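You operate a simulated robot arm through the tools that you are given. There is no shell and no other tool. Be economical: measure what you need, move in short steps, check, and stop when the job is done.

You are at the controls of a simulated robot arm. One attempt, no reset.

Task
Run the four cover bolts down by hand till they seat, crosswise: ONE, THREE, TWO, FOUR.
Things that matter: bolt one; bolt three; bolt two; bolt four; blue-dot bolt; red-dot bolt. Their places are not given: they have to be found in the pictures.

Only the result counts: the job must be done as asked and must still hold three seconds after the hand-in. Knocking over, shifting, dropping, spilling or breaking anything else fails it. Lids that push on must go on centred and level and be pressed home; caps that screw on are set level and turned clockwise until they are tight.

Robot
A 7-joint arm with a two-finger parallel gripper, fixed in place. Base frame: the origin is at the foot of the arm, x ahead of it, y to its left, z up. Readings come in m, degrees, newtons and seconds.
With the tool pointing down near the work surface it reaches from about 0.1 to 0.62 m from the base axis. Its first joint turns from -66.0 to 66.0 degrees. Payload 1.57 kg.
The TCP is the grasp point between the finger pads, 0.03 m short of the fingertips. In the tool frame z runs along the fingers and y along their closing line. The gripper opens to 0.11 m. The fingers are 0.024 m wide and 0.012 m thick; the gripper's body (0.048 by 0.112 m) begins 0.078 m behind the TCP.
Orientation is that of the tool frame in the base frame, as a unit quaternion [x, y, z, w]. With the fingers straight down and closing along the base's y, the tool's x points along the base's -x, its y along +y and its z along -z.

Tools
- The arm moves only by the tool servo_tool. Its arguments are lists of equal length, an entry for each row: "delta_pos": the shift along the tool's x, y, z in m, a list of three; "turn": the turn, a rotation vector about the tool's x, y, z in degrees, a list of three. In form: {"delta_pos": [[x, y, z], ...], "turn": [[rx, ry, rz], ...]}. A call has 1 to 10 rows; each row shifts and turns the commanded pose from where the row before left it, along the tool's axes as they then stand. "claw" is the gripper command, from -1 (fully open) to 1 (shut), values between in proportion, set as the call begins (left out, the last holds). Rows are played at 5 a second. More than 0.05 m and 8.6 degrees between two rows, or a gripper value outside its range, and nothing of the call is played. Where a pose cannot be reached the arm comes as near as it can. A force on the tool above 40 N (or 10 N above the force at the start of the call, whichever is more), or a blocked arm, ends the call early, and 0.2 s more pass. The fingers move at their own pace (about 0.108 m/s each) and stop on an object; they squeeze with about 27 N. The grip force told is the motor's: it shows also when the fingers shut on nothing. Time passes only in rows, and 0.2 s behind the last, so rows that do not move let the fingers close. The reply holds the time, the measured pose of the TCP, the force on the tool along the base axes, the opening and the grip force, in the units named above and with some noise.
- Cameras (640 x 400 px; columns grow to the right, rows downward): "scene" is fixed at [0.1728, -0.387, 1.4333]; the picture's right is [0.77, -0.63, 0.00], its down [-0.18, -0.22, -0.96] and it looks along [0.61, 0.74, -0.28] (base axes); focal length 315 px, centre (320, 200). "wrist" rides on the gripper at [-0.036, 0, -0.08] in the tool frame; the picture's right is [0.00, -1.00, 0.00], its down [0.97, 0.00, -0.24] and it looks along [0.24, 0.00, 0.97] (tool axes); focal length 218 px, centre (320, 200).
- grab_frame(camera): a new picture of that camera. It takes no simulated time.
- probe_pixels(camera, pixels): for up to 12 pixels [column, row] of the newest picture of that camera ("zoom" is the newest enlarged one), the place [x, y, z] in the base frame of the surface seen there, good to about 0.002 m. It takes no simulated time.
- inspect(camera, box): a new picture of the part [left, top, right, bottom] of that camera's present view, enlarged. It takes no simulated time.
- hand_in(): hands the job in; it is judged then, once.

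Work in short steps. Measure before you move; look again where a grasp or a placing could have gone wrong, and mend it. You have 80 turns and 38 pictures in all, those below and enlarged ones among them. Open the gripper and draw the arm clear of the work before you hand the job in, unless the task says otherwise; then end with one line.

The tools are called after "Request:" as a command line: name --argument value ..., lists and objects as JSON in quotes. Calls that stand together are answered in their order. servo_tool: Moves the arm, as the interface text tells. Its arguments: {"type":"object","properties":{"delta_pos":{"type":"array"},"turn":{"type":"array"},"claw":{"type":"number"}},"required":["delta_pos","turn"]} The other tools are called the same way: grab_frame (camera) takes a picture; probe_pixels (camera, pixels) gives the place of the surface under pixels of a picture; inspect (camera, box) takes an enlarged picture of a part of a camera's view; hand_in () hands the job in.

At the start:

```text
time_s: 0.0
eef_pos: [0.2693, 0.119, 1.3437]
ee_rot: [0.0, 1.0, 0.0, 0.0]
ft_force: [0.5, 0.2, -0.1]
finger_gap: 0.1099
finger_force: 0.1
```

scene: 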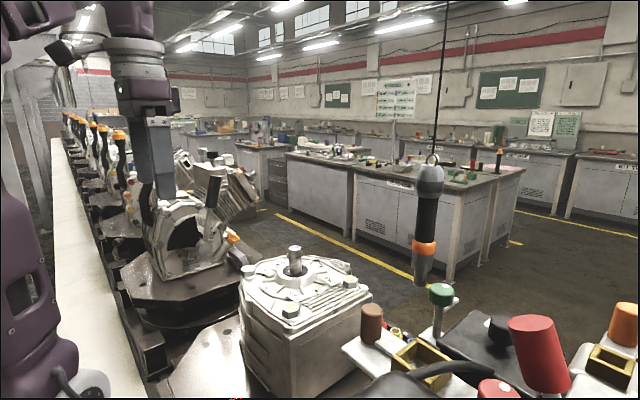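
wrist: 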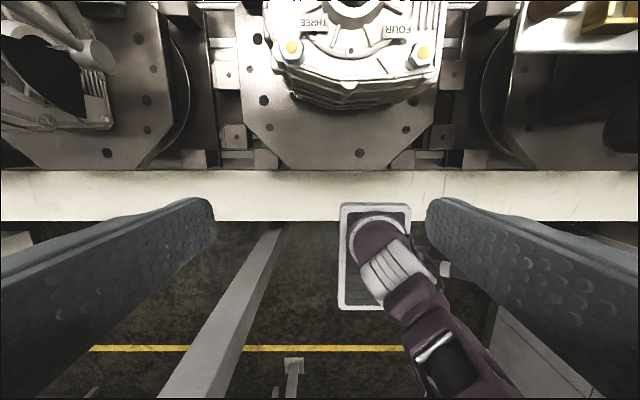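

The wrist picture shows bolts with labels THREE (~290,45) and FOUR (~420,55); the scene shows the cover at ~(300,290). I enlarge the scene view first and probe.

Request:
inspect --camera "scene" --box '[220, 230, 390, 340]'

Request:
inspect --camera "wrist" --box '[240, 0, 460, 110]'

Request:
probe_pixels --camera "scene" --pixels '[[249, 272], [291, 310], [350, 282], [294, 250], [295, 270], [270, 320]]'

Request:
probe_pixels --camera "wrist" --pixels '[[291, 45], [422, 53], [320, 20], [350, 5]]'

```text
3.64 times, centred on (305, 285) of scene
```

zoom: 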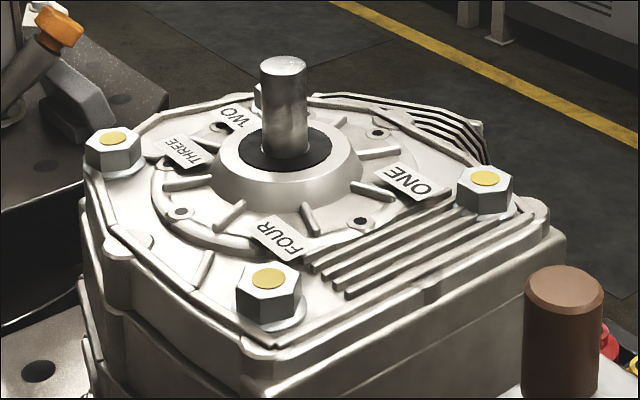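

```text
2.91 times, centred on (350, 55) of wrist
```

zoom: 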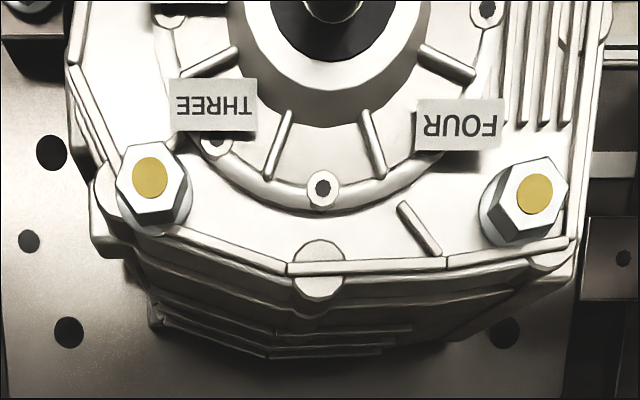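

```text
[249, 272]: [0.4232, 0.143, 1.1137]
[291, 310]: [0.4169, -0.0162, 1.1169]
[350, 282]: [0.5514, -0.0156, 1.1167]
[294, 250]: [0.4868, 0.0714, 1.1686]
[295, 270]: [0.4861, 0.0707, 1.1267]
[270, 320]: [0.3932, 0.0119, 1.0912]
```

```text
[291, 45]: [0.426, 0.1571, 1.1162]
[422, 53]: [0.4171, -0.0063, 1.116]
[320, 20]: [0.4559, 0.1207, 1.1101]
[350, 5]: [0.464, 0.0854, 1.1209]
```

Bolt heads have yellow dots here; TWO is hidden by the shaft. I move above the cover to see all from above.

Request:
servo_tool --delta_pos '[[-0.045, -0.01, -0.01], [-0.045, -0.01, -0.01], [-0.045, -0.01, -0.01], [-0.045, -0.01, -0.01], [-0.04, -0.008, 0], [0, 0, 0]]' --turn '[[0, 0, 0], [0, 0, 0], [0, 0, 0], [0, 0, 0], [0, 0, 0], [0, 0, 0]]' --claw -1

Request:
grab_frame --camera "wrist"

```text
time_s: 1.4
eef_pos: [0.42, 0.0702, 1.3329]
ee_rot: [-0.001, 1.0, 0.0, 0.001]
ft_force: [-0.1, -0.8, 0.9]
finger_gap: 0.1101
finger_force: 0.0
out of reach, approached as far as the arm can: row 1, 2, 3, 4, 5
```

```text
33 pictures are left
```

wrist: 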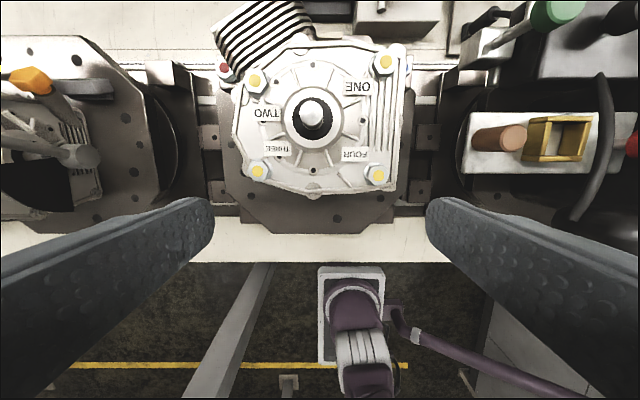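

All four cover bolts are seen, plus a red-dot one at (225,68) near TWO beside a striped piece. I enlarge.

Request:
inspect --camera "wrist" --box '[200, 0, 424, 210]'

Request:
probe_pixels --camera "wrist" --pixels '[[255, 80], [386, 62], [377, 176], [258, 172], [225, 68], [225, 72], [311, 113], [260, 30], [295, 12], [320, 30], [245, 60], [229, 80]]'

```text
1.90 times, centred on (312, 105) of wrist
```

zoom: 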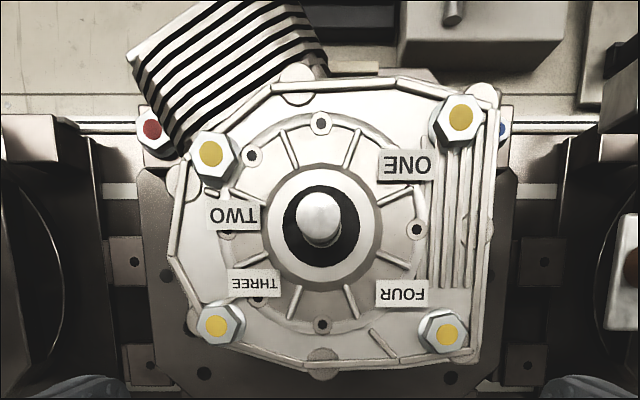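

```text
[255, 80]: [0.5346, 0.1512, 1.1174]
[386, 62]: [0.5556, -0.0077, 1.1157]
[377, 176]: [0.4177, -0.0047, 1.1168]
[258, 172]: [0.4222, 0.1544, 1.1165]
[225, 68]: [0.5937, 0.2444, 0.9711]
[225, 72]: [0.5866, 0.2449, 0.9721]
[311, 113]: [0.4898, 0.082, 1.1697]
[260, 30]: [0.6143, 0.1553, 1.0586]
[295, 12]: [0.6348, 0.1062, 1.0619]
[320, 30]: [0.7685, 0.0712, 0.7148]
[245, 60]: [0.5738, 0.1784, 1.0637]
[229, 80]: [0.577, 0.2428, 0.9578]
```

The red/blue-dot bolts sit lower on the fixture and are to be left alone. I measure heights around the heads in the enlarged picture.

Request:
probe_pixels --camera "zoom" --pixels '[[461, 118], [461, 142], [425, 125], [455, 152], [210, 152], [215, 183], [240, 180], [216, 325], [212, 352], [447, 334], [447, 362], [420, 350]]'

Request:
inspect --camera "wrist" --box '[360, 40, 412, 85]'

Request:
inspect --camera "scene" --box '[320, 260, 380, 305]'

```text
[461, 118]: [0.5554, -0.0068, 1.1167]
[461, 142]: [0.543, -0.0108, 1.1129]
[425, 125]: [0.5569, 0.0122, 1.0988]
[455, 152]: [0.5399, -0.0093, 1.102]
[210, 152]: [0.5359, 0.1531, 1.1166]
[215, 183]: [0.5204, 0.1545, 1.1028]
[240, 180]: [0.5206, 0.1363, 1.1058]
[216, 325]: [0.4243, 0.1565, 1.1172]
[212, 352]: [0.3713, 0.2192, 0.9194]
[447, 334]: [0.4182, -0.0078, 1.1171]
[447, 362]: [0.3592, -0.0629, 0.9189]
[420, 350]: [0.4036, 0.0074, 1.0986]
```

```text
8.89 times, centred on (386, 62) of wrist
```

zoom: 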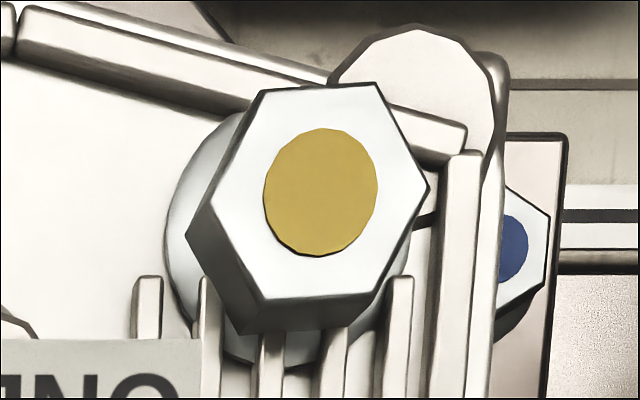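

```text
8.89 times, centred on (350, 282) of scene
```

zoom: 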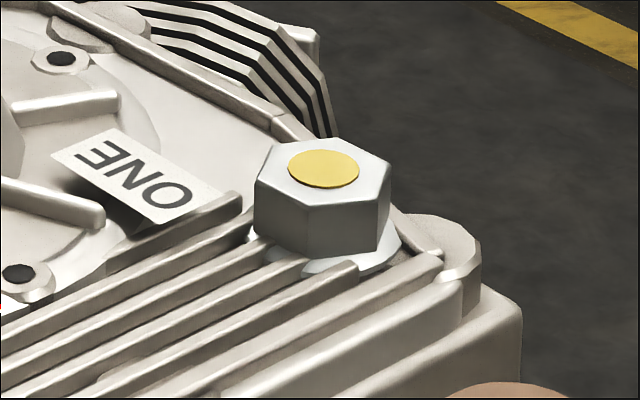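

ONE's hex has flats with normals near base x +2.5° and ±60° from there. I probe heights of the fins, label and head edges around ONE.

Request:
probe_pixels --camera "zoom" --pixels '[[350, 268], [430, 260], [240, 200], [150, 180], [440, 232], [320, 265], [315, 250], [315, 245], [385, 250], [300, 240], [320, 230], [270, 148]]'

```text
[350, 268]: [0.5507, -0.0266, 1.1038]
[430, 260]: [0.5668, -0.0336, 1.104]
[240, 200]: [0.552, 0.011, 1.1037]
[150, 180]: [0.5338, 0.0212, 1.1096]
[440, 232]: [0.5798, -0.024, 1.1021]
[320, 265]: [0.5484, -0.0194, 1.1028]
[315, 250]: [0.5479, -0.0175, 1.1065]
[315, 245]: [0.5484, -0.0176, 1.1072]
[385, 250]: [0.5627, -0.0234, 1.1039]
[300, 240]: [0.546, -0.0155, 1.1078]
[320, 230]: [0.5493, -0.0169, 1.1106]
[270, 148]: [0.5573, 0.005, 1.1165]
```

Fins ~1.104, head bottom ~1.105, top 1.117. Next, the label plates' heights and edges nearest the bolts, since fingers sweep there.

Request:
probe_pixels --camera "wrist" --pixels '[[370, 82], [370, 92], [346, 82], [346, 92], [343, 150], [368, 150], [368, 158], [267, 145], [289, 146], [268, 153], [257, 108], [278, 108]]'

```text
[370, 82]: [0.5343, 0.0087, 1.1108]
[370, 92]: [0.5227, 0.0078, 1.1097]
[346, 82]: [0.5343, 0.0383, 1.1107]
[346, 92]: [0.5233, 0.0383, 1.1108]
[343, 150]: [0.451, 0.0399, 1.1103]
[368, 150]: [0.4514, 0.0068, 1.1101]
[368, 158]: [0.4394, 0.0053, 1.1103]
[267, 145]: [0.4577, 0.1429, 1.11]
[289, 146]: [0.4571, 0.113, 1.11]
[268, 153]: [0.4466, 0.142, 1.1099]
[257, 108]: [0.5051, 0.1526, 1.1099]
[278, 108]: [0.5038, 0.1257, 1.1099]
```

Labels top out at z≈1.110 with a corner 2.4 cm from each bolt, so I'll grip ONE with the closing line at ~62.5° and sweep only to ~2.5° while low. I move over ONE, partly closed, and turn to align.

Request:
servo_tool --delta_pos '[[0, 0, 0.04], [-0.034, -0.0193, 0.02], [-0.034, -0.0193, 0.02], [-0.034, -0.0193, 0], [-0.0335, -0.0193, 0], [0, 0, 0], [0, 0, 0], [0, 0, 0], [0, 0, 0], [0, 0, 0]]' --turn '[[0, 0, 0], [0, 0, 0], [0, 0, 0], [0, 0, 0], [0, 0, 0], [0, 0, 7], [0, 0, 7], [0, 0, 7], [0, 0, 6.5], [0, 0, 0]]' --claw 0.05

```text
time_s: 3.6
eef_pos: [0.5564, -0.0051, 1.253]
ee_rot: [0.238, 0.971, 0.0, 0.0]
ft_force: [-0.6, -1.6, 0.8]
finger_gap: 0.0525
finger_force: 0.1
```

At (0.556,-0.005), turned 27.5°. I check the alignment over bolt ONE in the wrist view.

Request:
grab_frame --camera "wrist"

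```text
29 pictures are left
```

wrist: 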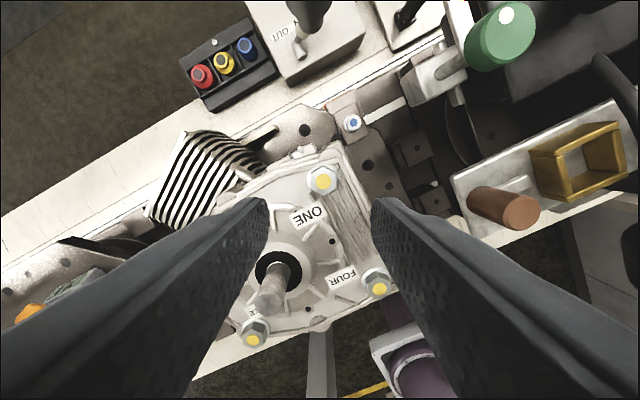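

Bolt ONE appears at (322,180), expected (320,183) — nearly centred. I zoom to refine centre and hex angle.

Request:
inspect --camera "wrist" --box '[290, 155, 354, 205]'

Request:
probe_pixels --camera "wrist" --pixels '[[322, 180], [321, 179], [377, 289], [254, 339]]'

```text
8.00 times, centred on (322, 180) of wrist
```

zoom: 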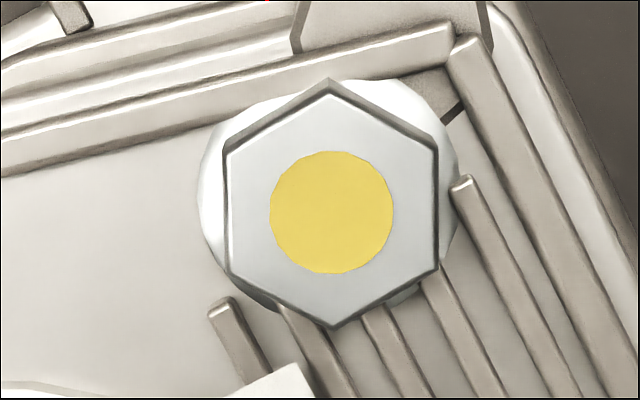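

```text
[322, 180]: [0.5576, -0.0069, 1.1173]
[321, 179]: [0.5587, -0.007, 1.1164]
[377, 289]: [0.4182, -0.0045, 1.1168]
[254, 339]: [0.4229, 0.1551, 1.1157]
```

Flats are exactly parallel to the fingers; the dot is ~3.4 mm right and ~1.5 mm up of the tool axis. I shift and descend to TCP z≈1.1365 (tips just above the fins).

Request:
servo_tool --delta_pos '[[-0.0015, -0.003, 0], [0, 0, 0.04], [0, 0, 0.04], [0, 0, 0.025], [0, 0, 0.0115], [0, 0, 0]]' --turn '[[0, 0, 0], [0, 0, 0], [0, 0, 0], [0, 0, 0], [0, 0, 0], [0, 0, 0]]'

```text
time_s: 5.0
eef_pos: [0.5549, -0.0088, 1.1358]
ee_rot: [0.238, 0.971, 0.0, 0.0]
ft_force: [-0.3, -0.1, 0.1]
finger_gap: 0.0523
finger_force: 0.1
```

No contact. I close on the head and check the readings.

Request:
servo_tool --delta_pos '[[0, 0, 0], [0, 0, 0], [0, 0, 0]]' --turn '[[0, 0, 0], [0, 0, 0], [0, 0, 0]]' --claw 1

```text
time_s: 5.8
eef_pos: [0.5549, -0.0083, 1.1358]
ee_rot: [0.237, 0.972, 0.0, 0.0]
ft_force: [0.5, 0.0, -1.6]
finger_gap: 0.0264
finger_force: 38.0
```

Gripped at 26.4 mm across flats. I turn clockwise 56°.

Request:
servo_tool --delta_pos '[[0, 0, 0], [0, 0, 0], [0, 0, 0], [0, 0, 0], [0, 0, 0], [0, 0, 0], [0, 0, 0], [0, 0, 0]]' --turn '[[0, 0, 8], [0, 0, 8], [0, 0, 8], [0, 0, 8], [0, 0, 8], [0, 0, 8], [0, 0, 8], [0, 0, 0]]'

Request:
inspect --camera "scene" --box '[320, 250, 380, 295]'

```text
time_s: 7.6
eef_pos: [0.5562, -0.01, 1.1365]
ee_rot: [0.667, 0.745, 0.0, 0.001]
ft_force: [4.0, -8.2, -1.4]
finger_gap: 0.0265
finger_force: 37.6
```

```text
8.89 times, centred on (350, 272) of scene
```

zoom: 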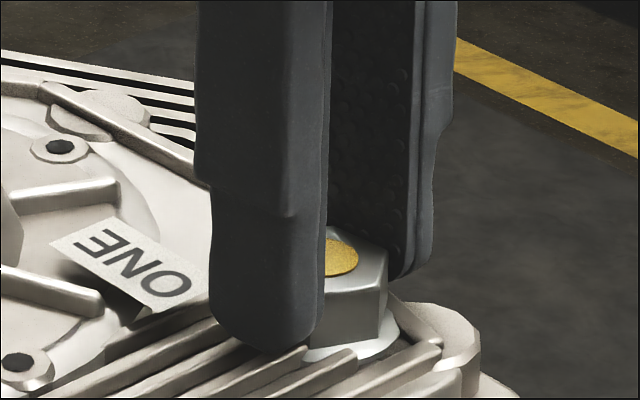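

The head turned with the fingers, clearance to the label holds. I probe the head-top height to gauge the descent.

Request:
probe_pixels --camera "zoom" --pixels '[[343, 258], [365, 262], [350, 270], [345, 345], [350, 352], [370, 325]]'

```text
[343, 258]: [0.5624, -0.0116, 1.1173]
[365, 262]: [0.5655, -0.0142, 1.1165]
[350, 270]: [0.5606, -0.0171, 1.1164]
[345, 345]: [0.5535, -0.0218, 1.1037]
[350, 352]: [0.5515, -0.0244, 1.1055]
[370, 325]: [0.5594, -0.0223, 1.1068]
```

Head has dropped less than 0.5 mm, so several 60° bites are needed. I open slightly (gap ~40 mm, corners are 30.5 mm) and turn back 60°.

Request:
servo_tool --delta_pos '[[0, 0, 0], [0, 0, 0], [0, 0, 0], [0, 0, 0], [0, 0, 0], [0, 0, 0], [0, 0, 0], [0, 0, 0], [0, 0, 0], [0, 0, 0]]' --turn '[[0, 0, 0], [0, 0, -7.5], [0, 0, -7.5], [0, 0, -7.5], [0, 0, -7.5], [0, 0, -7.5], [0, 0, -7.5], [0, 0, -7.5], [0, 0, -7.5], [0, 0, 0]]' --claw 0.25

Request:
grab_frame --camera "wrist"

```text
time_s: 9.8
eef_pos: [0.5548, -0.0088, 1.1346]
ee_rot: [0.202, 0.979, 0.0, 0.001]
ft_force: [0.5, 0.7, 0.0]
finger_gap: 0.0414
finger_force: 0.1
```

```text
26 pictures are left
```

wrist: 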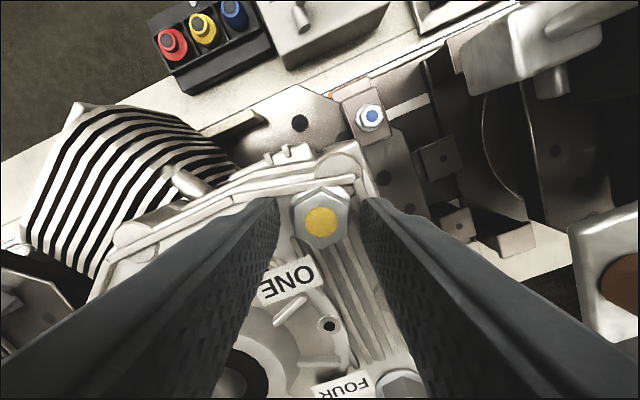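

The dot sits at (321,222) against (320,224) expected: centred. I grip and turn 60°.

Request:
servo_tool --delta_pos '[[0, 0, 0], [0, 0, 0], [0, 0, 0], [0, 0, 0], [0, 0, 0], [0, 0, 0], [0, 0, 0], [0, 0, 0], [0, 0, 0], [0, 0, 0]]' --turn '[[0, 0, 0], [0, 0, 0], [0, 0, 7.5], [0, 0, 7.5], [0, 0, 7.5], [0, 0, 7.5], [0, 0, 7.5], [0, 0, 7.5], [0, 0, 7.5], [0, 0, 7.5]]' --claw 1

Request:
servo_tool --delta_pos '[[0, 0, 0], [0, 0, 0], [0, 0, 0], [0, 0, 0], [0, 0, 0], [0, 0, 0], [0, 0, 0], [0, 0, 0], [0, 0, 0], [0, 0, 0]]' --turn '[[0, 0, 0], [0, 0, -7.5], [0, 0, -7.5], [0, 0, -7.5], [0, 0, -7.5], [0, 0, -7.5], [0, 0, -7.5], [0, 0, -7.5], [0, 0, -7.5], [0, 0, 0]]' --claw 0.25

Request:
servo_tool --delta_pos '[[0, 0, 0], [0, 0, 0], [0, 0, 0], [0, 0, 0], [0, 0, 0], [0, 0, 0], [0, 0, 0], [0, 0, 0], [0, 0, 0], [0, 0, 0]]' --turn '[[0, 0, 0], [0, 0, 0], [0, 0, 7.5], [0, 0, 7.5], [0, 0, 7.5], [0, 0, 7.5], [0, 0, 7.5], [0, 0, 7.5], [0, 0, 7.5], [0, 0, 7.5]]' --claw 1

Request:
inspect --camera "scene" --box '[320, 250, 380, 295]'

```text
time_s: 12.0
eef_pos: [0.5556, -0.0077, 1.1346]
ee_rot: [0.666, 0.746, 0.0, 0.0]
ft_force: [-4.5, -1.9, -0.8]
finger_gap: 0.0279
finger_force: 37.8
```

```text
time_s: 14.2
eef_pos: [0.5555, -0.0077, 1.1353]
ee_rot: [0.203, 0.979, 0.0, 0.001]
ft_force: [0.2, 0.3, 0.0]
finger_gap: 0.0415
finger_force: 0.1
```

```text
time_s: 16.4
eef_pos: [0.5547, -0.0088, 1.1355]
ee_rot: [0.666, 0.746, -0.001, 0.0]
ft_force: [-5.8, -1.5, -0.8]
finger_gap: 0.0273
finger_force: 38.1
```

```text
8.89 times, centred on (350, 272) of scene
```

zoom: 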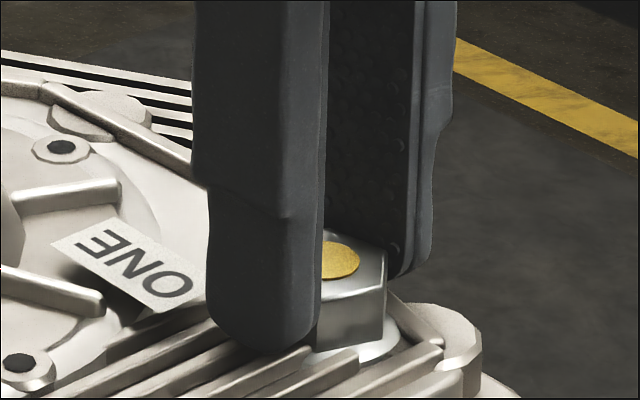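

The gap reads 27.3–27.9 mm instead of 26.4: the head lags a little, perhaps nearing its seat. I open, go back 60°, and look at the hex angle.

Request:
servo_tool --delta_pos '[[0, 0, 0], [0, 0, 0], [0, 0, 0], [0, 0, 0], [0, 0, 0], [0, 0, 0], [0, 0, 0], [0, 0, 0], [0, 0, 0], [0, 0, 0]]' --turn '[[0, 0, 0], [0, 0, -7.5], [0, 0, -7.5], [0, 0, -7.5], [0, 0, -7.5], [0, 0, -7.5], [0, 0, -7.5], [0, 0, -7.5], [0, 0, -7.5], [0, 0, 0]]' --claw 0.25

Request:
inspect --camera "wrist" --box '[280, 180, 360, 250]'

Request:
inspect --camera "scene" --box '[320, 260, 380, 305]'

```text
time_s: 18.6
eef_pos: [0.5549, -0.0082, 1.1363]
ee_rot: [0.203, 0.979, 0.0, 0.0]
ft_force: [-0.7, 0.1, 0.2]
finger_gap: 0.0414
finger_force: 0.0
```

```text
5.71 times, centred on (320, 215) of wrist
```

zoom: 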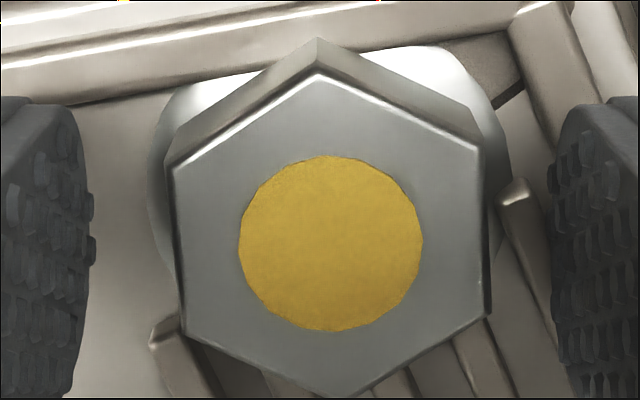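

```text
8.89 times, centred on (350, 282) of scene
```

zoom: 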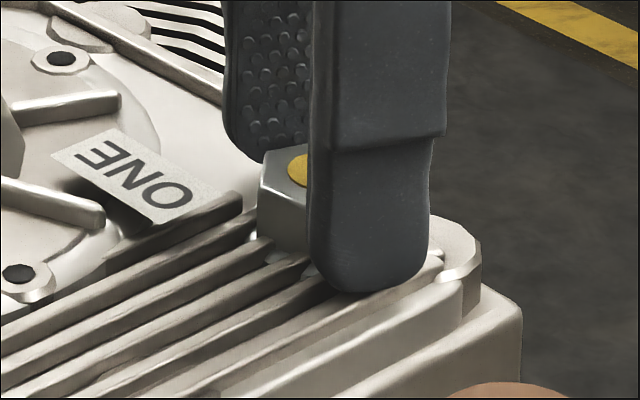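

The head follows (lag ~3.5°) and has dropped about 1 mm; not seated yet. I go on with more bites, watching the gap for slip.

Request:
servo_tool --delta_pos '[[0, 0, 0], [0, 0, 0], [0, 0, 0], [0, 0, 0], [0, 0, 0], [0, 0, 0], [0, 0, 0], [0, 0, 0], [0, 0, 0], [0, 0, 0]]' --turn '[[0, 0, 0], [0, 0, 0], [0, 0, 7.5], [0, 0, 7.5], [0, 0, 7.5], [0, 0, 7.5], [0, 0, 7.5], [0, 0, 7.5], [0, 0, 7.5], [0, 0, 7.5]]' --claw 1

Request:
servo_tool --delta_pos '[[0, 0, 0], [0, 0, 0], [0, 0, 0], [0, 0, 0], [0, 0, 0], [0, 0, 0], [0, 0, 0], [0, 0, 0], [0, 0, 0], [0, 0, 0]]' --turn '[[0, 0, 0], [0, 0, -7.5], [0, 0, -7.5], [0, 0, -7.5], [0, 0, -7.5], [0, 0, -7.5], [0, 0, -7.5], [0, 0, -7.5], [0, 0, -7.5], [0, 0, 0]]' --claw 0.25

Request:
servo_tool --delta_pos '[[0, 0, 0], [0, 0, 0], [0, 0, 0], [0, 0, 0], [0, 0, 0], [0, 0, 0], [0, 0, 0], [0, 0, 0], [0, 0, 0], [0, 0, 0]]' --turn '[[0, 0, 0], [0, 0, 0], [0, 0, 7.5], [0, 0, 7.5], [0, 0, 7.5], [0, 0, 7.5], [0, 0, 7.5], [0, 0, 7.5], [0, 0, 7.5], [0, 0, 7.5]]' --claw 1

Request:
inspect --camera "scene" --box '[320, 250, 380, 295]'

```text
time_s: 20.8
eef_pos: [0.5555, -0.0077, 1.1356]
ee_rot: [0.665, 0.746, 0.001, -0.001]
ft_force: [-5.0, -1.8, -0.7]
finger_gap: 0.0263
finger_force: 36.8
```

```text
time_s: 23.0
eef_pos: [0.5547, -0.0086, 1.136]
ee_rot: [0.202, 0.979, 0.0, 0.0]
ft_force: [-0.1, -0.9, 0.3]
finger_gap: 0.0415
finger_force: 0.0
```

```text
time_s: 25.2
eef_pos: [0.5564, -0.0063, 1.1354]
ee_rot: [0.667, 0.745, 0.001, -0.001]
ft_force: [-2.4, -0.5, 1.0]
finger_gap: 0.0273
finger_force: 37.7
```

```text
8.89 times, centred on (350, 272) of scene
```

zoom: 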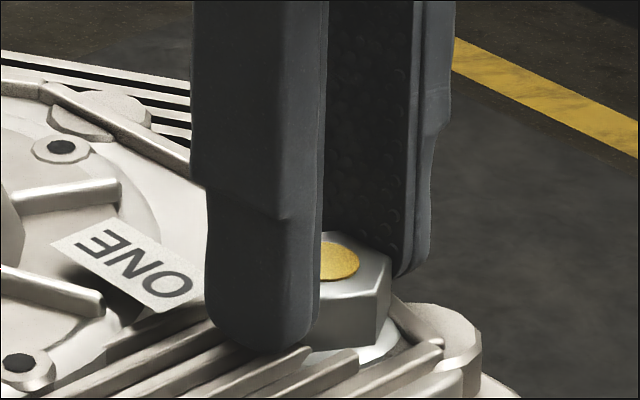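

Gap 26.3 then 27.3 mm. I probe the head height again for progress.

Request:
probe_pixels --camera "zoom" --pixels '[[340, 255], [345, 268], [370, 258], [365, 275], [350, 345], [365, 340], [345, 338], [380, 350]]'

Request:
servo_tool --delta_pos '[[0, 0, 0], [0, 0, 0], [0, 0, 0], [0, 0, 0], [0, 0, 0], [0, 0, 0], [0, 0, 0], [0, 0, 0], [0, 0, 0], [0, 0, 0]]' --turn '[[0, 0, 0], [0, 0, -7.5], [0, 0, -7.5], [0, 0, -7.5], [0, 0, -7.5], [0, 0, -7.5], [0, 0, -7.5], [0, 0, -7.5], [0, 0, -7.5], [0, 0, 0]]' --claw 0.25

Request:
inspect --camera "wrist" --box '[280, 180, 360, 250]'

```text
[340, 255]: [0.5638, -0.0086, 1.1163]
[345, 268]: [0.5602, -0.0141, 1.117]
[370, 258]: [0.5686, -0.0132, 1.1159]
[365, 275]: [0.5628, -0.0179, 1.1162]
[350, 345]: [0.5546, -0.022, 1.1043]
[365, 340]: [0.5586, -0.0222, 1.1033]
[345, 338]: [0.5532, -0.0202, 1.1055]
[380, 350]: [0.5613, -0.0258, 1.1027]
```

```text
time_s: 27.4
eef_pos: [0.5559, -0.0084, 1.1351]
ee_rot: [0.203, 0.979, 0.001, 0.001]
ft_force: [0.1, 0.5, -0.2]
finger_gap: 0.0411
finger_force: 0.1
```

```text
5.71 times, centred on (320, 215) of wrist
```

zoom: 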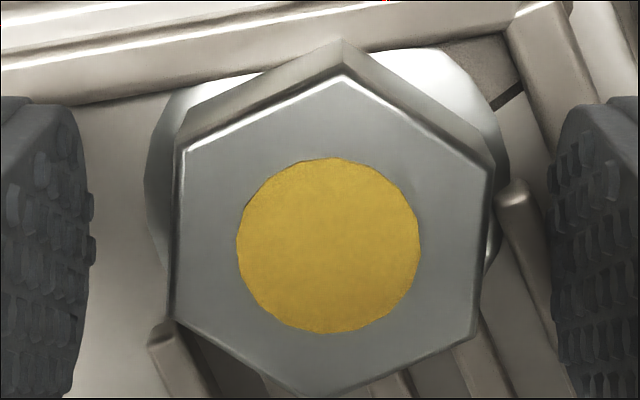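

The hex now sits 3.5° ahead of the pads — likely the last bite slipped over a corner (i.e. seated), but I need proof. I raise the tool and look at the bare head from the scene camera.

Request:
servo_tool --delta_pos '[[0, 0, -0.04], [0, 0, -0.03], [0, 0, 0]]' --turn '[[0, 0, 0], [0, 0, 0], [0, 0, 0]]'

Request:
inspect --camera "scene" --box '[320, 260, 380, 305]'

```text
time_s: 28.2
eef_pos: [0.5563, -0.0087, 1.2054]
ee_rot: [0.205, 0.979, 0.0, -0.001]
ft_force: [0.3, -0.2, -0.9]
finger_gap: 0.0413
finger_force: 0.0
```

```text
8.89 times, centred on (350, 282) of scene
```

zoom: 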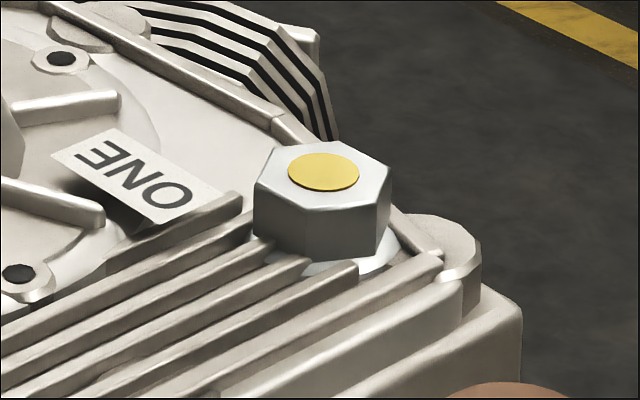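

The head dropped only ~0.75 mm in all; seating is not clear. I go back down aligned (+3.5°), grip, and turn only 30° to see by the gap whether the head follows.

Request:
servo_tool --delta_pos '[[0, 0, 0.04], [0, 0, 0.03], [0, 0, 0]]' --turn '[[0, 0, 3.5], [0, 0, 0], [0, 0, 0]]'

Request:
servo_tool --delta_pos '[[0, 0, 0], [0, 0, 0], [0, 0, 0], [0, 0, 0], [0, 0, 0], [0, 0, 0]]' --turn '[[0, 0, 0], [0, 0, 0], [0, 0, 7], [0, 0, 7], [0, 0, 7], [0, 0, 0]]' --claw 1

Request:
servo_tool --delta_pos '[[0, 0, 0], [0, 0, 0]]' --turn '[[0, 0, 7], [0, 0, 0]]'

```text
time_s: 29.0
eef_pos: [0.554, -0.0095, 1.1348]
ee_rot: [0.234, 0.972, 0.0, -0.001]
ft_force: [0.1, -0.2, -0.5]
finger_gap: 0.041
finger_force: 0.2
```

```text
time_s: 30.4
eef_pos: [0.556, -0.0079, 1.1357]
ee_rot: [0.408, 0.913, 0.0, 0.001]
ft_force: [-2.0, -2.6, -0.6]
finger_gap: 0.0291
finger_force: 39.4
```

```text
time_s: 31.0
eef_pos: [0.5553, -0.0085, 1.1355]
ee_rot: [0.462, 0.887, 0.0, 0.0]
ft_force: [-3.8, -2.6, -0.7]
finger_gap: 0.0299
finger_force: 39.0
```

At 28° of turn the gap is 29.9 mm: the head moved only ~9° and then held firm. I regrip squarely and give it one more short, full-torque push to confirm it's seated.

Request:
servo_tool --delta_pos '[[0, 0, 0], [0, 0, 0], [0, 0, 0], [0, 0, 0], [0, 0, 0]]' --turn '[[0, 0, 0], [0, 0, -7], [0, 0, -7], [0, 0, -5], [0, 0, 0]]' --claw 0.25

Request:
inspect --camera "wrist" --box '[280, 180, 360, 250]'

Request:
servo_tool --delta_pos '[[0, 0, 0], [0, 0, 0]]' --turn '[[0, 0, 0], [0, 0, 0]]' --claw 1

Request:
servo_tool --delta_pos '[[0, 0, 0], [0, 0, 0], [0, 0, 0], [0, 0, 0]]' --turn '[[0, 0, 5], [0, 0, 5], [0, 0, 5], [0, 0, 0]]'

```text
time_s: 32.2
eef_pos: [0.5564, -0.0088, 1.1362]
ee_rot: [0.308, 0.951, 0.0, 0.0]
ft_force: [0.7, -0.4, 0.1]
finger_gap: 0.0414
finger_force: 0.1
```

```text
5.71 times, centred on (320, 215) of wrist
```

zoom: 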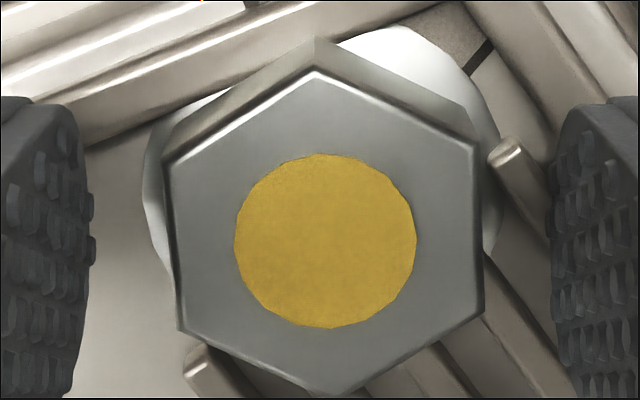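

```text
time_s: 32.8
eef_pos: [0.5561, -0.008, 1.1365]
ee_rot: [0.309, 0.951, 0.0, 0.0]
ft_force: [-2.9, -2.9, -0.3]
finger_gap: 0.0268
finger_force: 37.3
```

```text
time_s: 33.8
eef_pos: [0.5573, -0.0094, 1.1358]
ee_rot: [0.432, 0.902, 0.0, -0.001]
ft_force: [-4.5, -6.8, 3.6]
finger_gap: 0.029
finger_force: 39.4
```

The head crept only a few degrees under full push. I repeat the regrip-and-push once more to see whether it has stopped altogether.

Request:
servo_tool --delta_pos '[[0, 0, 0], [0, 0, 0], [0, 0, 0], [0, 0, 0]]' --turn '[[0, 0, 0], [0, 0, -7], [0, 0, -7], [0, 0, 0]]' --claw 0.25

Request:
servo_tool --delta_pos '[[0, 0, 0], [0, 0, 0]]' --turn '[[0, 0, 0], [0, 0, 0]]' --claw 1

Request:
servo_tool --delta_pos '[[0, 0, 0], [0, 0, 0], [0, 0, 0], [0, 0, 0]]' --turn '[[0, 0, 5], [0, 0, 5], [0, 0, 5], [0, 0, 0]]'

Request:
servo_tool --delta_pos '[[0, 0, 0], [0, 0, 0], [0, 0, 0], [0, 0, 0]]' --turn '[[0, 0, 0], [0, 0, -7], [0, 0, -7], [0, 0, 0]]' --claw 0.25

Request:
inspect --camera "wrist" --box '[280, 180, 360, 250]'

```text
time_s: 34.8
eef_pos: [0.5561, -0.009, 1.1367]
ee_rot: [0.315, 0.949, -0.001, 0.0]
ft_force: [-0.5, -0.3, -0.1]
finger_gap: 0.0413
finger_force: 0.0
```

```text
time_s: 35.4
eef_pos: [0.5561, -0.0101, 1.1352]
ee_rot: [0.318, 0.948, 0.0, 0.0]
ft_force: [-3.2, -4.0, -0.3]
finger_gap: 0.0264
finger_force: 37.1
```

```text
time_s: 36.4
eef_pos: [0.5566, -0.0096, 1.135]
ee_rot: [0.439, 0.899, -0.001, 0.0]
ft_force: [-5.8, -8.8, 0.5]
finger_gap: 0.0287
finger_force: 38.4
```

```text
time_s: 37.4
eef_pos: [0.5555, -0.0084, 1.1353]
ee_rot: [0.324, 0.946, 0.0, -0.001]
ft_force: [0.8, -0.3, -0.2]
finger_gap: 0.0415
finger_force: 0.0
```

```text
5.71 times, centred on (320, 215) of wrist
```

zoom: 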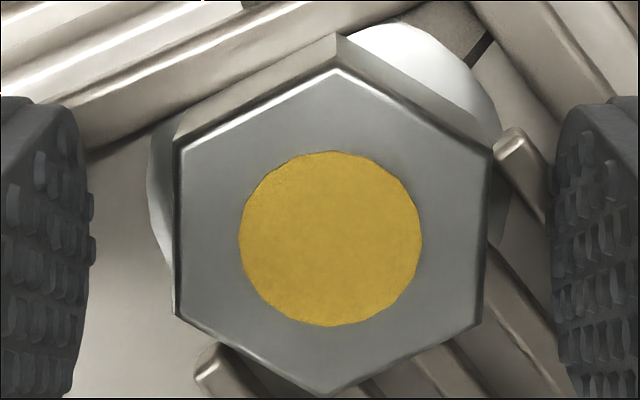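

The last push gained only ~2–3°: ONE is tight. I raise, square the tool, and travel over the shaft to bolt THREE at (0.423,0.1555).

Request:
servo_tool --delta_pos '[[0, 0, -0.03], [0, 0, -0.03], [0, 0, -0.03], [0, 0, -0.025], [0, 0, 0], [0.0265, 0.0328, 0], [0.0265, 0.0328, 0], [0.0265, 0.0328, 0], [0.0265, 0.0328, 0], [0.0265, 0.0328, 0]]' --turn '[[0, 0, 0], [0, 0, -8.5], [0, 0, -8.5], [0, 0, -8.5], [0, 0, -8.5], [0, 0, -4], [0, 0, 0], [0, 0, 0], [0, 0, 0], [0, 0, 0]]'

Request:
grab_frame --camera "wrist"

```text
time_s: 39.6
eef_pos: [0.4257, 0.1582, 1.251]
ee_rot: [-0.001, 1.0, 0.0, 0.0]
ft_force: [-0.6, 1.3, -0.2]
finger_gap: 0.041
finger_force: 0.1
```

```text
17 pictures are left
```

wrist: 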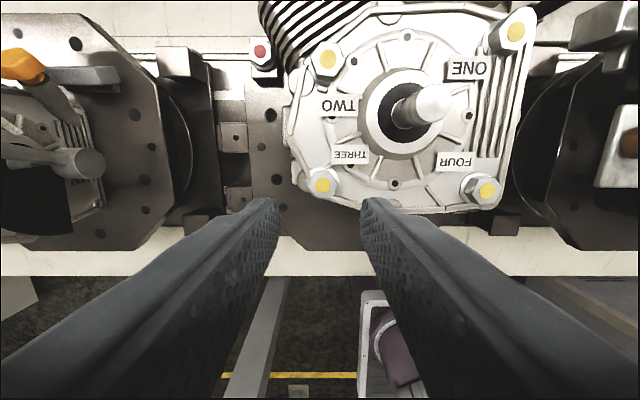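

THREE is at (323,186), expected (320,183) when centred. I zoom to read its hex angle and centre.

Request:
inspect --camera "wrist" --box '[290, 155, 354, 205]'

Request:
inspect --camera "wrist" --box '[300, 30, 520, 210]'

```text
8.00 times, centred on (322, 180) of wrist
```

zoom: 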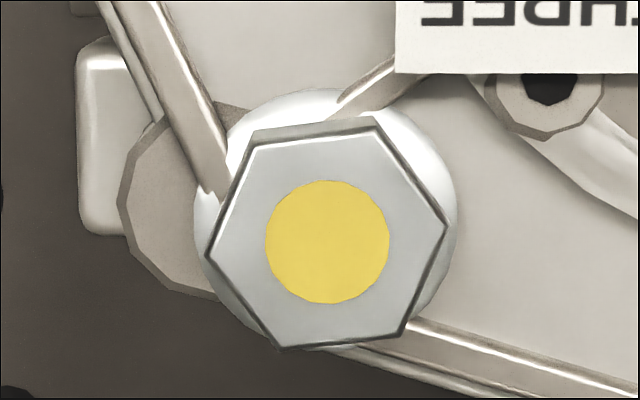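

```text
2.22 times, centred on (410, 120) of wrist
```

zoom: 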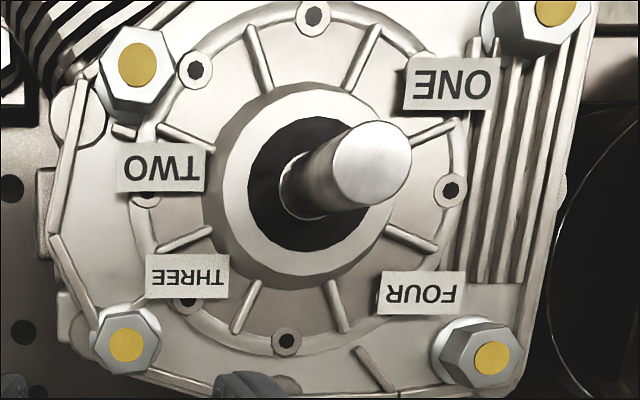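

THREE's hex needs the tool turned +25°, and the dot is offset (+2.9 px right, +2.2 px down). I shift, turn and descend.

Request:
servo_tool --delta_pos '[[0.002, -0.0028, 0], [0, 0, 0.03], [0, 0, 0.03], [0, 0, 0.03], [0, 0, 0.015], [0, 0, 0.01], [0, 0, 0]]' --turn '[[0, 0, 0], [0, 0, 8.5], [0, 0, 8.5], [0, 0, 8], [0, 0, 0], [0, 0, 0], [0, 0, 0]]' --claw 0.1

Request:
inspect --camera "wrist" --box '[280, 180, 360, 250]'

```text
time_s: 41.2
eef_pos: [0.4233, 0.1535, 1.1352]
ee_rot: [0.217, 0.976, 0.0, 0.0]
ft_force: [-0.3, 0.2, 0.0]
finger_gap: 0.0494
finger_force: 0.0
```

```text
5.71 times, centred on (320, 215) of wrist
```

zoom: 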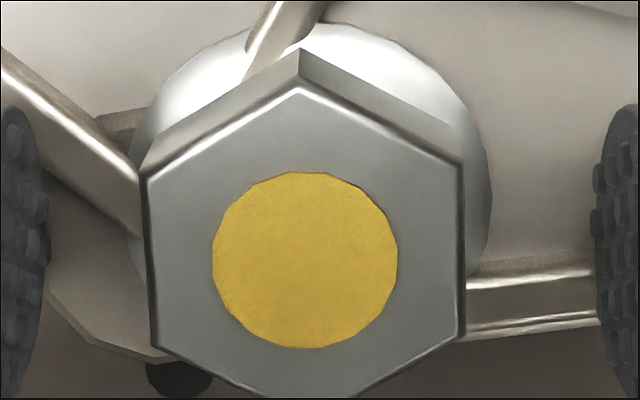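

Aligned within ~2°, dot 1.2 mm off toward tool +y. I probe the ribs in the finger path before closing.

Request:
probe_pixels --camera "zoom" --pixels '[[540, 280], [500, 285], [540, 310], [100, 190], [60, 160], [80, 140], [305, 260], [470, 180]]'

```text
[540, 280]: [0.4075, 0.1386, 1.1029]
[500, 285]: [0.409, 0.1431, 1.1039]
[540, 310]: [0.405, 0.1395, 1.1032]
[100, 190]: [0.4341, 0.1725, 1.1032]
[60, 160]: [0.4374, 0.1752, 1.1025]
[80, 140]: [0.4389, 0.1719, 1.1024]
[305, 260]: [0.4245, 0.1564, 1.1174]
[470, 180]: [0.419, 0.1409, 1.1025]
```

Ribs top at ~1.104, tips at ~1.1055: clear. I correct the centre, grip and turn 60° with two bites, reading the gap.

Request:
servo_tool --delta_pos '[[0.0005, 0.001, 0], [0, 0, 0]]' --turn '[[0, 0, 0], [0, 0, 0]]'

Request:
servo_tool --delta_pos '[[0, 0, 0], [0, 0, 0], [0, 0, 0], [0, 0, 0], [0, 0, 0], [0, 0, 0], [0, 0, 0], [0, 0, 0], [0, 0, 0], [0, 0, 0]]' --turn '[[0, 0, 0], [0, 0, 0], [0, 0, 7.5], [0, 0, 7.5], [0, 0, 7.5], [0, 0, 7.5], [0, 0, 7.5], [0, 0, 7.5], [0, 0, 7.5], [0, 0, 7.5]]' --claw 1

Request:
servo_tool --delta_pos '[[0, 0, 0], [0, 0, 0], [0, 0, 0], [0, 0, 0], [0, 0, 0], [0, 0, 0], [0, 0, 0], [0, 0, 0], [0, 0, 0], [0, 0, 0]]' --turn '[[0, 0, 0], [0, 0, -7.5], [0, 0, -7.5], [0, 0, -7.5], [0, 0, -7.5], [0, 0, -7.5], [0, 0, -7.5], [0, 0, -7.5], [0, 0, -7.5], [0, 0, 0]]' --claw 0.25

Request:
servo_tool --delta_pos '[[0, 0, 0], [0, 0, 0], [0, 0, 0], [0, 0, 0], [0, 0, 0], [0, 0, 0], [0, 0, 0], [0, 0, 0], [0, 0, 0], [0, 0, 0]]' --turn '[[0, 0, 0], [0, 0, 0], [0, 0, 7.5], [0, 0, 7.5], [0, 0, 7.5], [0, 0, 7.5], [0, 0, 7.5], [0, 0, 7.5], [0, 0, 7.5], [0, 0, 7.5]]' --claw 1

Request:
servo_tool --delta_pos '[[0, 0, 0], [0, 0, 0], [0, 0, 0], [0, 0, 0], [0, 0, 0], [0, 0, 0], [0, 0, 0], [0, 0, 0], [0, 0, 0], [0, 0, 0]]' --turn '[[0, 0, 0], [0, 0, -7.5], [0, 0, -7.5], [0, 0, -7.5], [0, 0, -7.5], [0, 0, -7.5], [0, 0, -7.5], [0, 0, -7.5], [0, 0, -7.5], [0, 0, 0]]' --claw 0.25

```text
time_s: 41.8
eef_pos: [0.423, 0.1551, 1.1356]
ee_rot: [0.215, 0.977, 0.0, 0.0]
ft_force: [-0.2, -0.3, 0.3]
finger_gap: 0.0495
finger_force: 0.1
```

```text
time_s: 44.0
eef_pos: [0.4243, 0.1552, 1.1353]
ee_rot: [0.676, 0.737, -0.001, 0.0]
ft_force: [1.5, -7.7, -4.8]
finger_gap: 0.0264
finger_force: 37.3
```

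```text
time_s: 46.2
eef_pos: [0.4244, 0.1551, 1.1359]
ee_rot: [0.215, 0.977, 0.0, -0.001]
ft_force: [0.1, -0.5, 0.3]
finger_gap: 0.0413
finger_force: 0.0
```

```text
time_s: 48.4
eef_pos: [0.4241, 0.1559, 1.136]
ee_rot: [0.676, 0.737, 0.001, 0.0]
ft_force: [-1.3, 2.3, -1.0]
finger_gap: 0.0282
finger_force: 38.5
```

```text
time_s: 50.6
eef_pos: [0.4236, 0.156, 1.1353]
ee_rot: [0.215, 0.977, 0.0, 0.0]
ft_force: [0.7, -0.7, 0.7]
finger_gap: 0.0414
finger_force: 0.2
```

Bite 1 followed fully (26.4 mm), bite 2 ended at 28.2 mm. I do bite 3 in stages, reading the gap midway.

Request:
servo_tool --delta_pos '[[0, 0, 0], [0, 0, 0]]' --turn '[[0, 0, 0], [0, 0, 0]]' --claw 1

Request:
servo_tool --delta_pos '[[0, 0, 0], [0, 0, 0]]' --turn '[[0, 0, 7.5], [0, 0, 7.5]]'

Request:
servo_tool --delta_pos '[[0, 0, 0], [0, 0, 0]]' --turn '[[0, 0, 7.5], [0, 0, 7.5]]'

Request:
servo_tool --delta_pos '[[0, 0, 0], [0, 0, 0], [0, 0, 0]]' --turn '[[0, 0, 7.5], [0, 0, 7.5], [0, 0, 0]]'

```text
time_s: 51.2
eef_pos: [0.4239, 0.1554, 1.1351]
ee_rot: [0.217, 0.976, 0.0, 0.0]
ft_force: [-3.5, -5.8, -0.4]
finger_gap: 0.028
finger_force: 38.4
```

```text
time_s: 51.8
eef_pos: [0.4229, 0.1554, 1.1353]
ee_rot: [0.343, 0.939, 0.0, 0.0]
ft_force: [-2.4, -5.2, -1.6]
finger_gap: 0.0301
finger_force: 39.8
```

```text
time_s: 52.4
eef_pos: [0.4246, 0.1561, 1.1362]
ee_rot: [0.463, 0.886, 0.0, 0.001]
ft_force: [-5.3, -6.1, -0.7]
finger_gap: 0.0297
finger_force: 39.5
```

```text
time_s: 53.2
eef_pos: [0.4237, 0.1568, 1.135]
ee_rot: [0.574, 0.819, 0.001, 0.0]
ft_force: [-2.6, -2.6, -0.8]
finger_gap: 0.0281
finger_force: 38.0
```

The gap runs 28→30→28: the head stood still and the pads slipped over, so THREE is at its seat. I open, return near-square, and look before a final square tightening push.

Request:
servo_tool --delta_pos '[[0, 0, 0], [0, 0, 0], [0, 0, 0], [0, 0, 0], [0, 0, 0], [0, 0, 0], [0, 0, 0], [0, 0, 0]]' --turn '[[0, 0, 0], [0, 0, -8], [0, 0, -8], [0, 0, -8], [0, 0, -8], [0, 0, -8], [0, 0, -5], [0, 0, 0]]' --claw 0.25

Request:
inspect --camera "wrist" --box '[280, 180, 360, 250]'

```text
time_s: 55.0
eef_pos: [0.4241, 0.1563, 1.1346]
ee_rot: [0.216, 0.976, -0.001, 0.0]
ft_force: [-0.2, -0.4, 0.2]
finger_gap: 0.0411
finger_force: 0.1
```

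```text
5.71 times, centred on (320, 215) of wrist
```

zoom: 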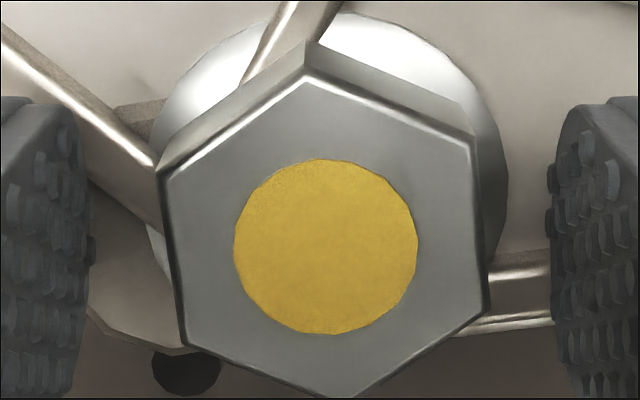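

Head lags the pads ~6°. I turn back 5°, grip squarely, push +14°, and repeat once.

Request:
servo_tool --delta_pos '[[0, 0, 0], [0, 0, 0]]' --turn '[[0, 0, -5], [0, 0, 0]]'

Request:
servo_tool --delta_pos '[[0, 0, 0], [0, 0, 0], [0, 0, 0], [0, 0, 0], [0, 0, 0], [0, 0, 0]]' --turn '[[0, 0, 0], [0, 0, 0], [0, 0, 5], [0, 0, 5], [0, 0, 4], [0, 0, 0]]' --claw 1

Request:
servo_tool --delta_pos '[[0, 0, 0], [0, 0, 0], [0, 0, 0], [0, 0, 0]]' --turn '[[0, 0, 0], [0, 0, -5], [0, 0, -6], [0, 0, 0]]' --claw 0.25

Request:
servo_tool --delta_pos '[[0, 0, 0], [0, 0, 0]]' --turn '[[0, 0, 0], [0, 0, 0]]' --claw 1

Request:
servo_tool --delta_pos '[[0, 0, 0], [0, 0, 0], [0, 0, 0], [0, 0, 0]]' --turn '[[0, 0, 5], [0, 0, 5], [0, 0, 4], [0, 0, 0]]'

```text
time_s: 55.6
eef_pos: [0.4227, 0.1566, 1.1353]
ee_rot: [0.173, 0.985, 0.0, 0.0]
ft_force: [-0.2, 0.2, 0.1]
finger_gap: 0.0414
finger_force: 0.0
```

```text
time_s: 57.0
eef_pos: [0.4244, 0.154, 1.1348]
ee_rot: [0.293, 0.956, 0.0, 0.0]
ft_force: [-3.4, -8.0, 0.8]
finger_gap: 0.0286
finger_force: 38.6
```

```text
time_s: 58.0
eef_pos: [0.4248, 0.1565, 1.1357]
ee_rot: [0.198, 0.98, 0.0, -0.001]
ft_force: [-0.3, 0.3, -0.2]
finger_gap: 0.0412
finger_force: 0.0
```

```text
time_s: 58.6
eef_pos: [0.4235, 0.1553, 1.1346]
ee_rot: [0.199, 0.98, -0.001, 0.0]
ft_force: [-3.1, -7.3, 0.6]
finger_gap: 0.0264
finger_force: 37.6
```

```text
time_s: 59.6
eef_pos: [0.4232, 0.155, 1.1352]
ee_rot: [0.318, 0.948, -0.001, 0.0]
ft_force: [-5.2, -13.3, -2.1]
finger_gap: 0.0282
finger_force: 38.8
```

The head still gains ~5° per push. I hold the torque for a while to see whether the gap shrinks (slow creep) or stays (stop).

Request:
servo_tool --delta_pos '[[0, 0, 0], [0, 0, 0], [0, 0, 0], [0, 0, 0], [0, 0, 0], [0, 0, 0], [0, 0, 0], [0, 0, 0]]' --turn '[[0, 0, 0], [0, 0, 0], [0, 0, 0], [0, 0, 0], [0, 0, 0], [0, 0, 0], [0, 0, 0], [0, 0, 0]]'

Request:
servo_tool --delta_pos '[[0, 0, 0], [0, 0, 0], [0, 0, 0], [0, 0, 0]]' --turn '[[0, 0, 0], [0, 0, -4], [0, 0, -4], [0, 0, 0]]' --claw 0.25

Request:
servo_tool --delta_pos '[[0, 0, 0], [0, 0, 0]]' --turn '[[0, 0, 0], [0, 0, 0]]' --claw 1

Request:
servo_tool --delta_pos '[[0, 0, 0], [0, 0, 0], [0, 0, 0], [0, 0, 0]]' --turn '[[0, 0, 5], [0, 0, 5], [0, 0, 4], [0, 0, 0]]'

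Request:
servo_tool --delta_pos '[[0, 0, 0], [0, 0, 0], [0, 0, 0], [0, 0, 0]]' --turn '[[0, 0, 0], [0, 0, -5], [0, 0, -5], [0, 0, 0]]' --claw 0.25

Request:
inspect --camera "wrist" --box '[280, 180, 360, 250]'

```text
time_s: 61.4
eef_pos: [0.4232, 0.1561, 1.1349]
ee_rot: [0.317, 0.948, 0.0, 0.0]
ft_force: [-11.2, -13.9, -2.9]
finger_gap: 0.0282
finger_force: 38.3
```

```text
time_s: 62.4
eef_pos: [0.424, 0.1567, 1.1365]
ee_rot: [0.25, 0.968, 0.0, 0.0]
ft_force: [-0.7, 0.1, 1.0]
finger_gap: 0.0411
finger_force: 0.0
```

```text
time_s: 63.0
eef_pos: [0.4227, 0.1564, 1.1347]
ee_rot: [0.25, 0.968, -0.002, 0.0]
ft_force: [-4.7, -7.2, -0.3]
finger_gap: 0.0267
finger_force: 38.0
```

```text
time_s: 64.0
eef_pos: [0.4239, 0.1557, 1.1349]
ee_rot: [0.367, 0.93, 0.0, 0.0]
ft_force: [-5.3, -13.1, 0.7]
finger_gap: 0.0286
finger_force: 39.2
```

```text
time_s: 65.0
eef_pos: [0.4241, 0.1556, 1.1358]
ee_rot: [0.283, 0.959, 0.001, 0.0]
ft_force: [0.5, -0.4, -0.7]
finger_gap: 0.0413
finger_force: 0.1
```

```text
5.71 times, centred on (320, 215) of wrist
```

zoom: 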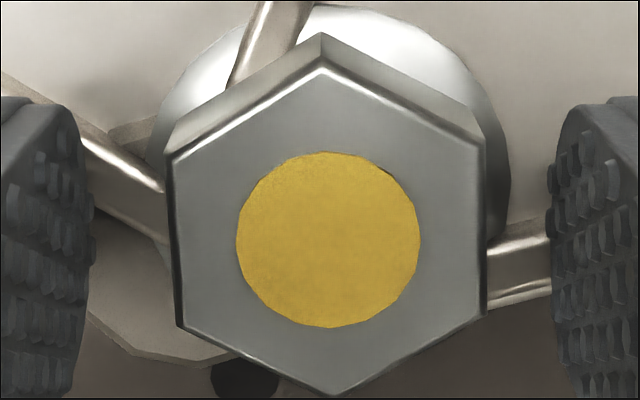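

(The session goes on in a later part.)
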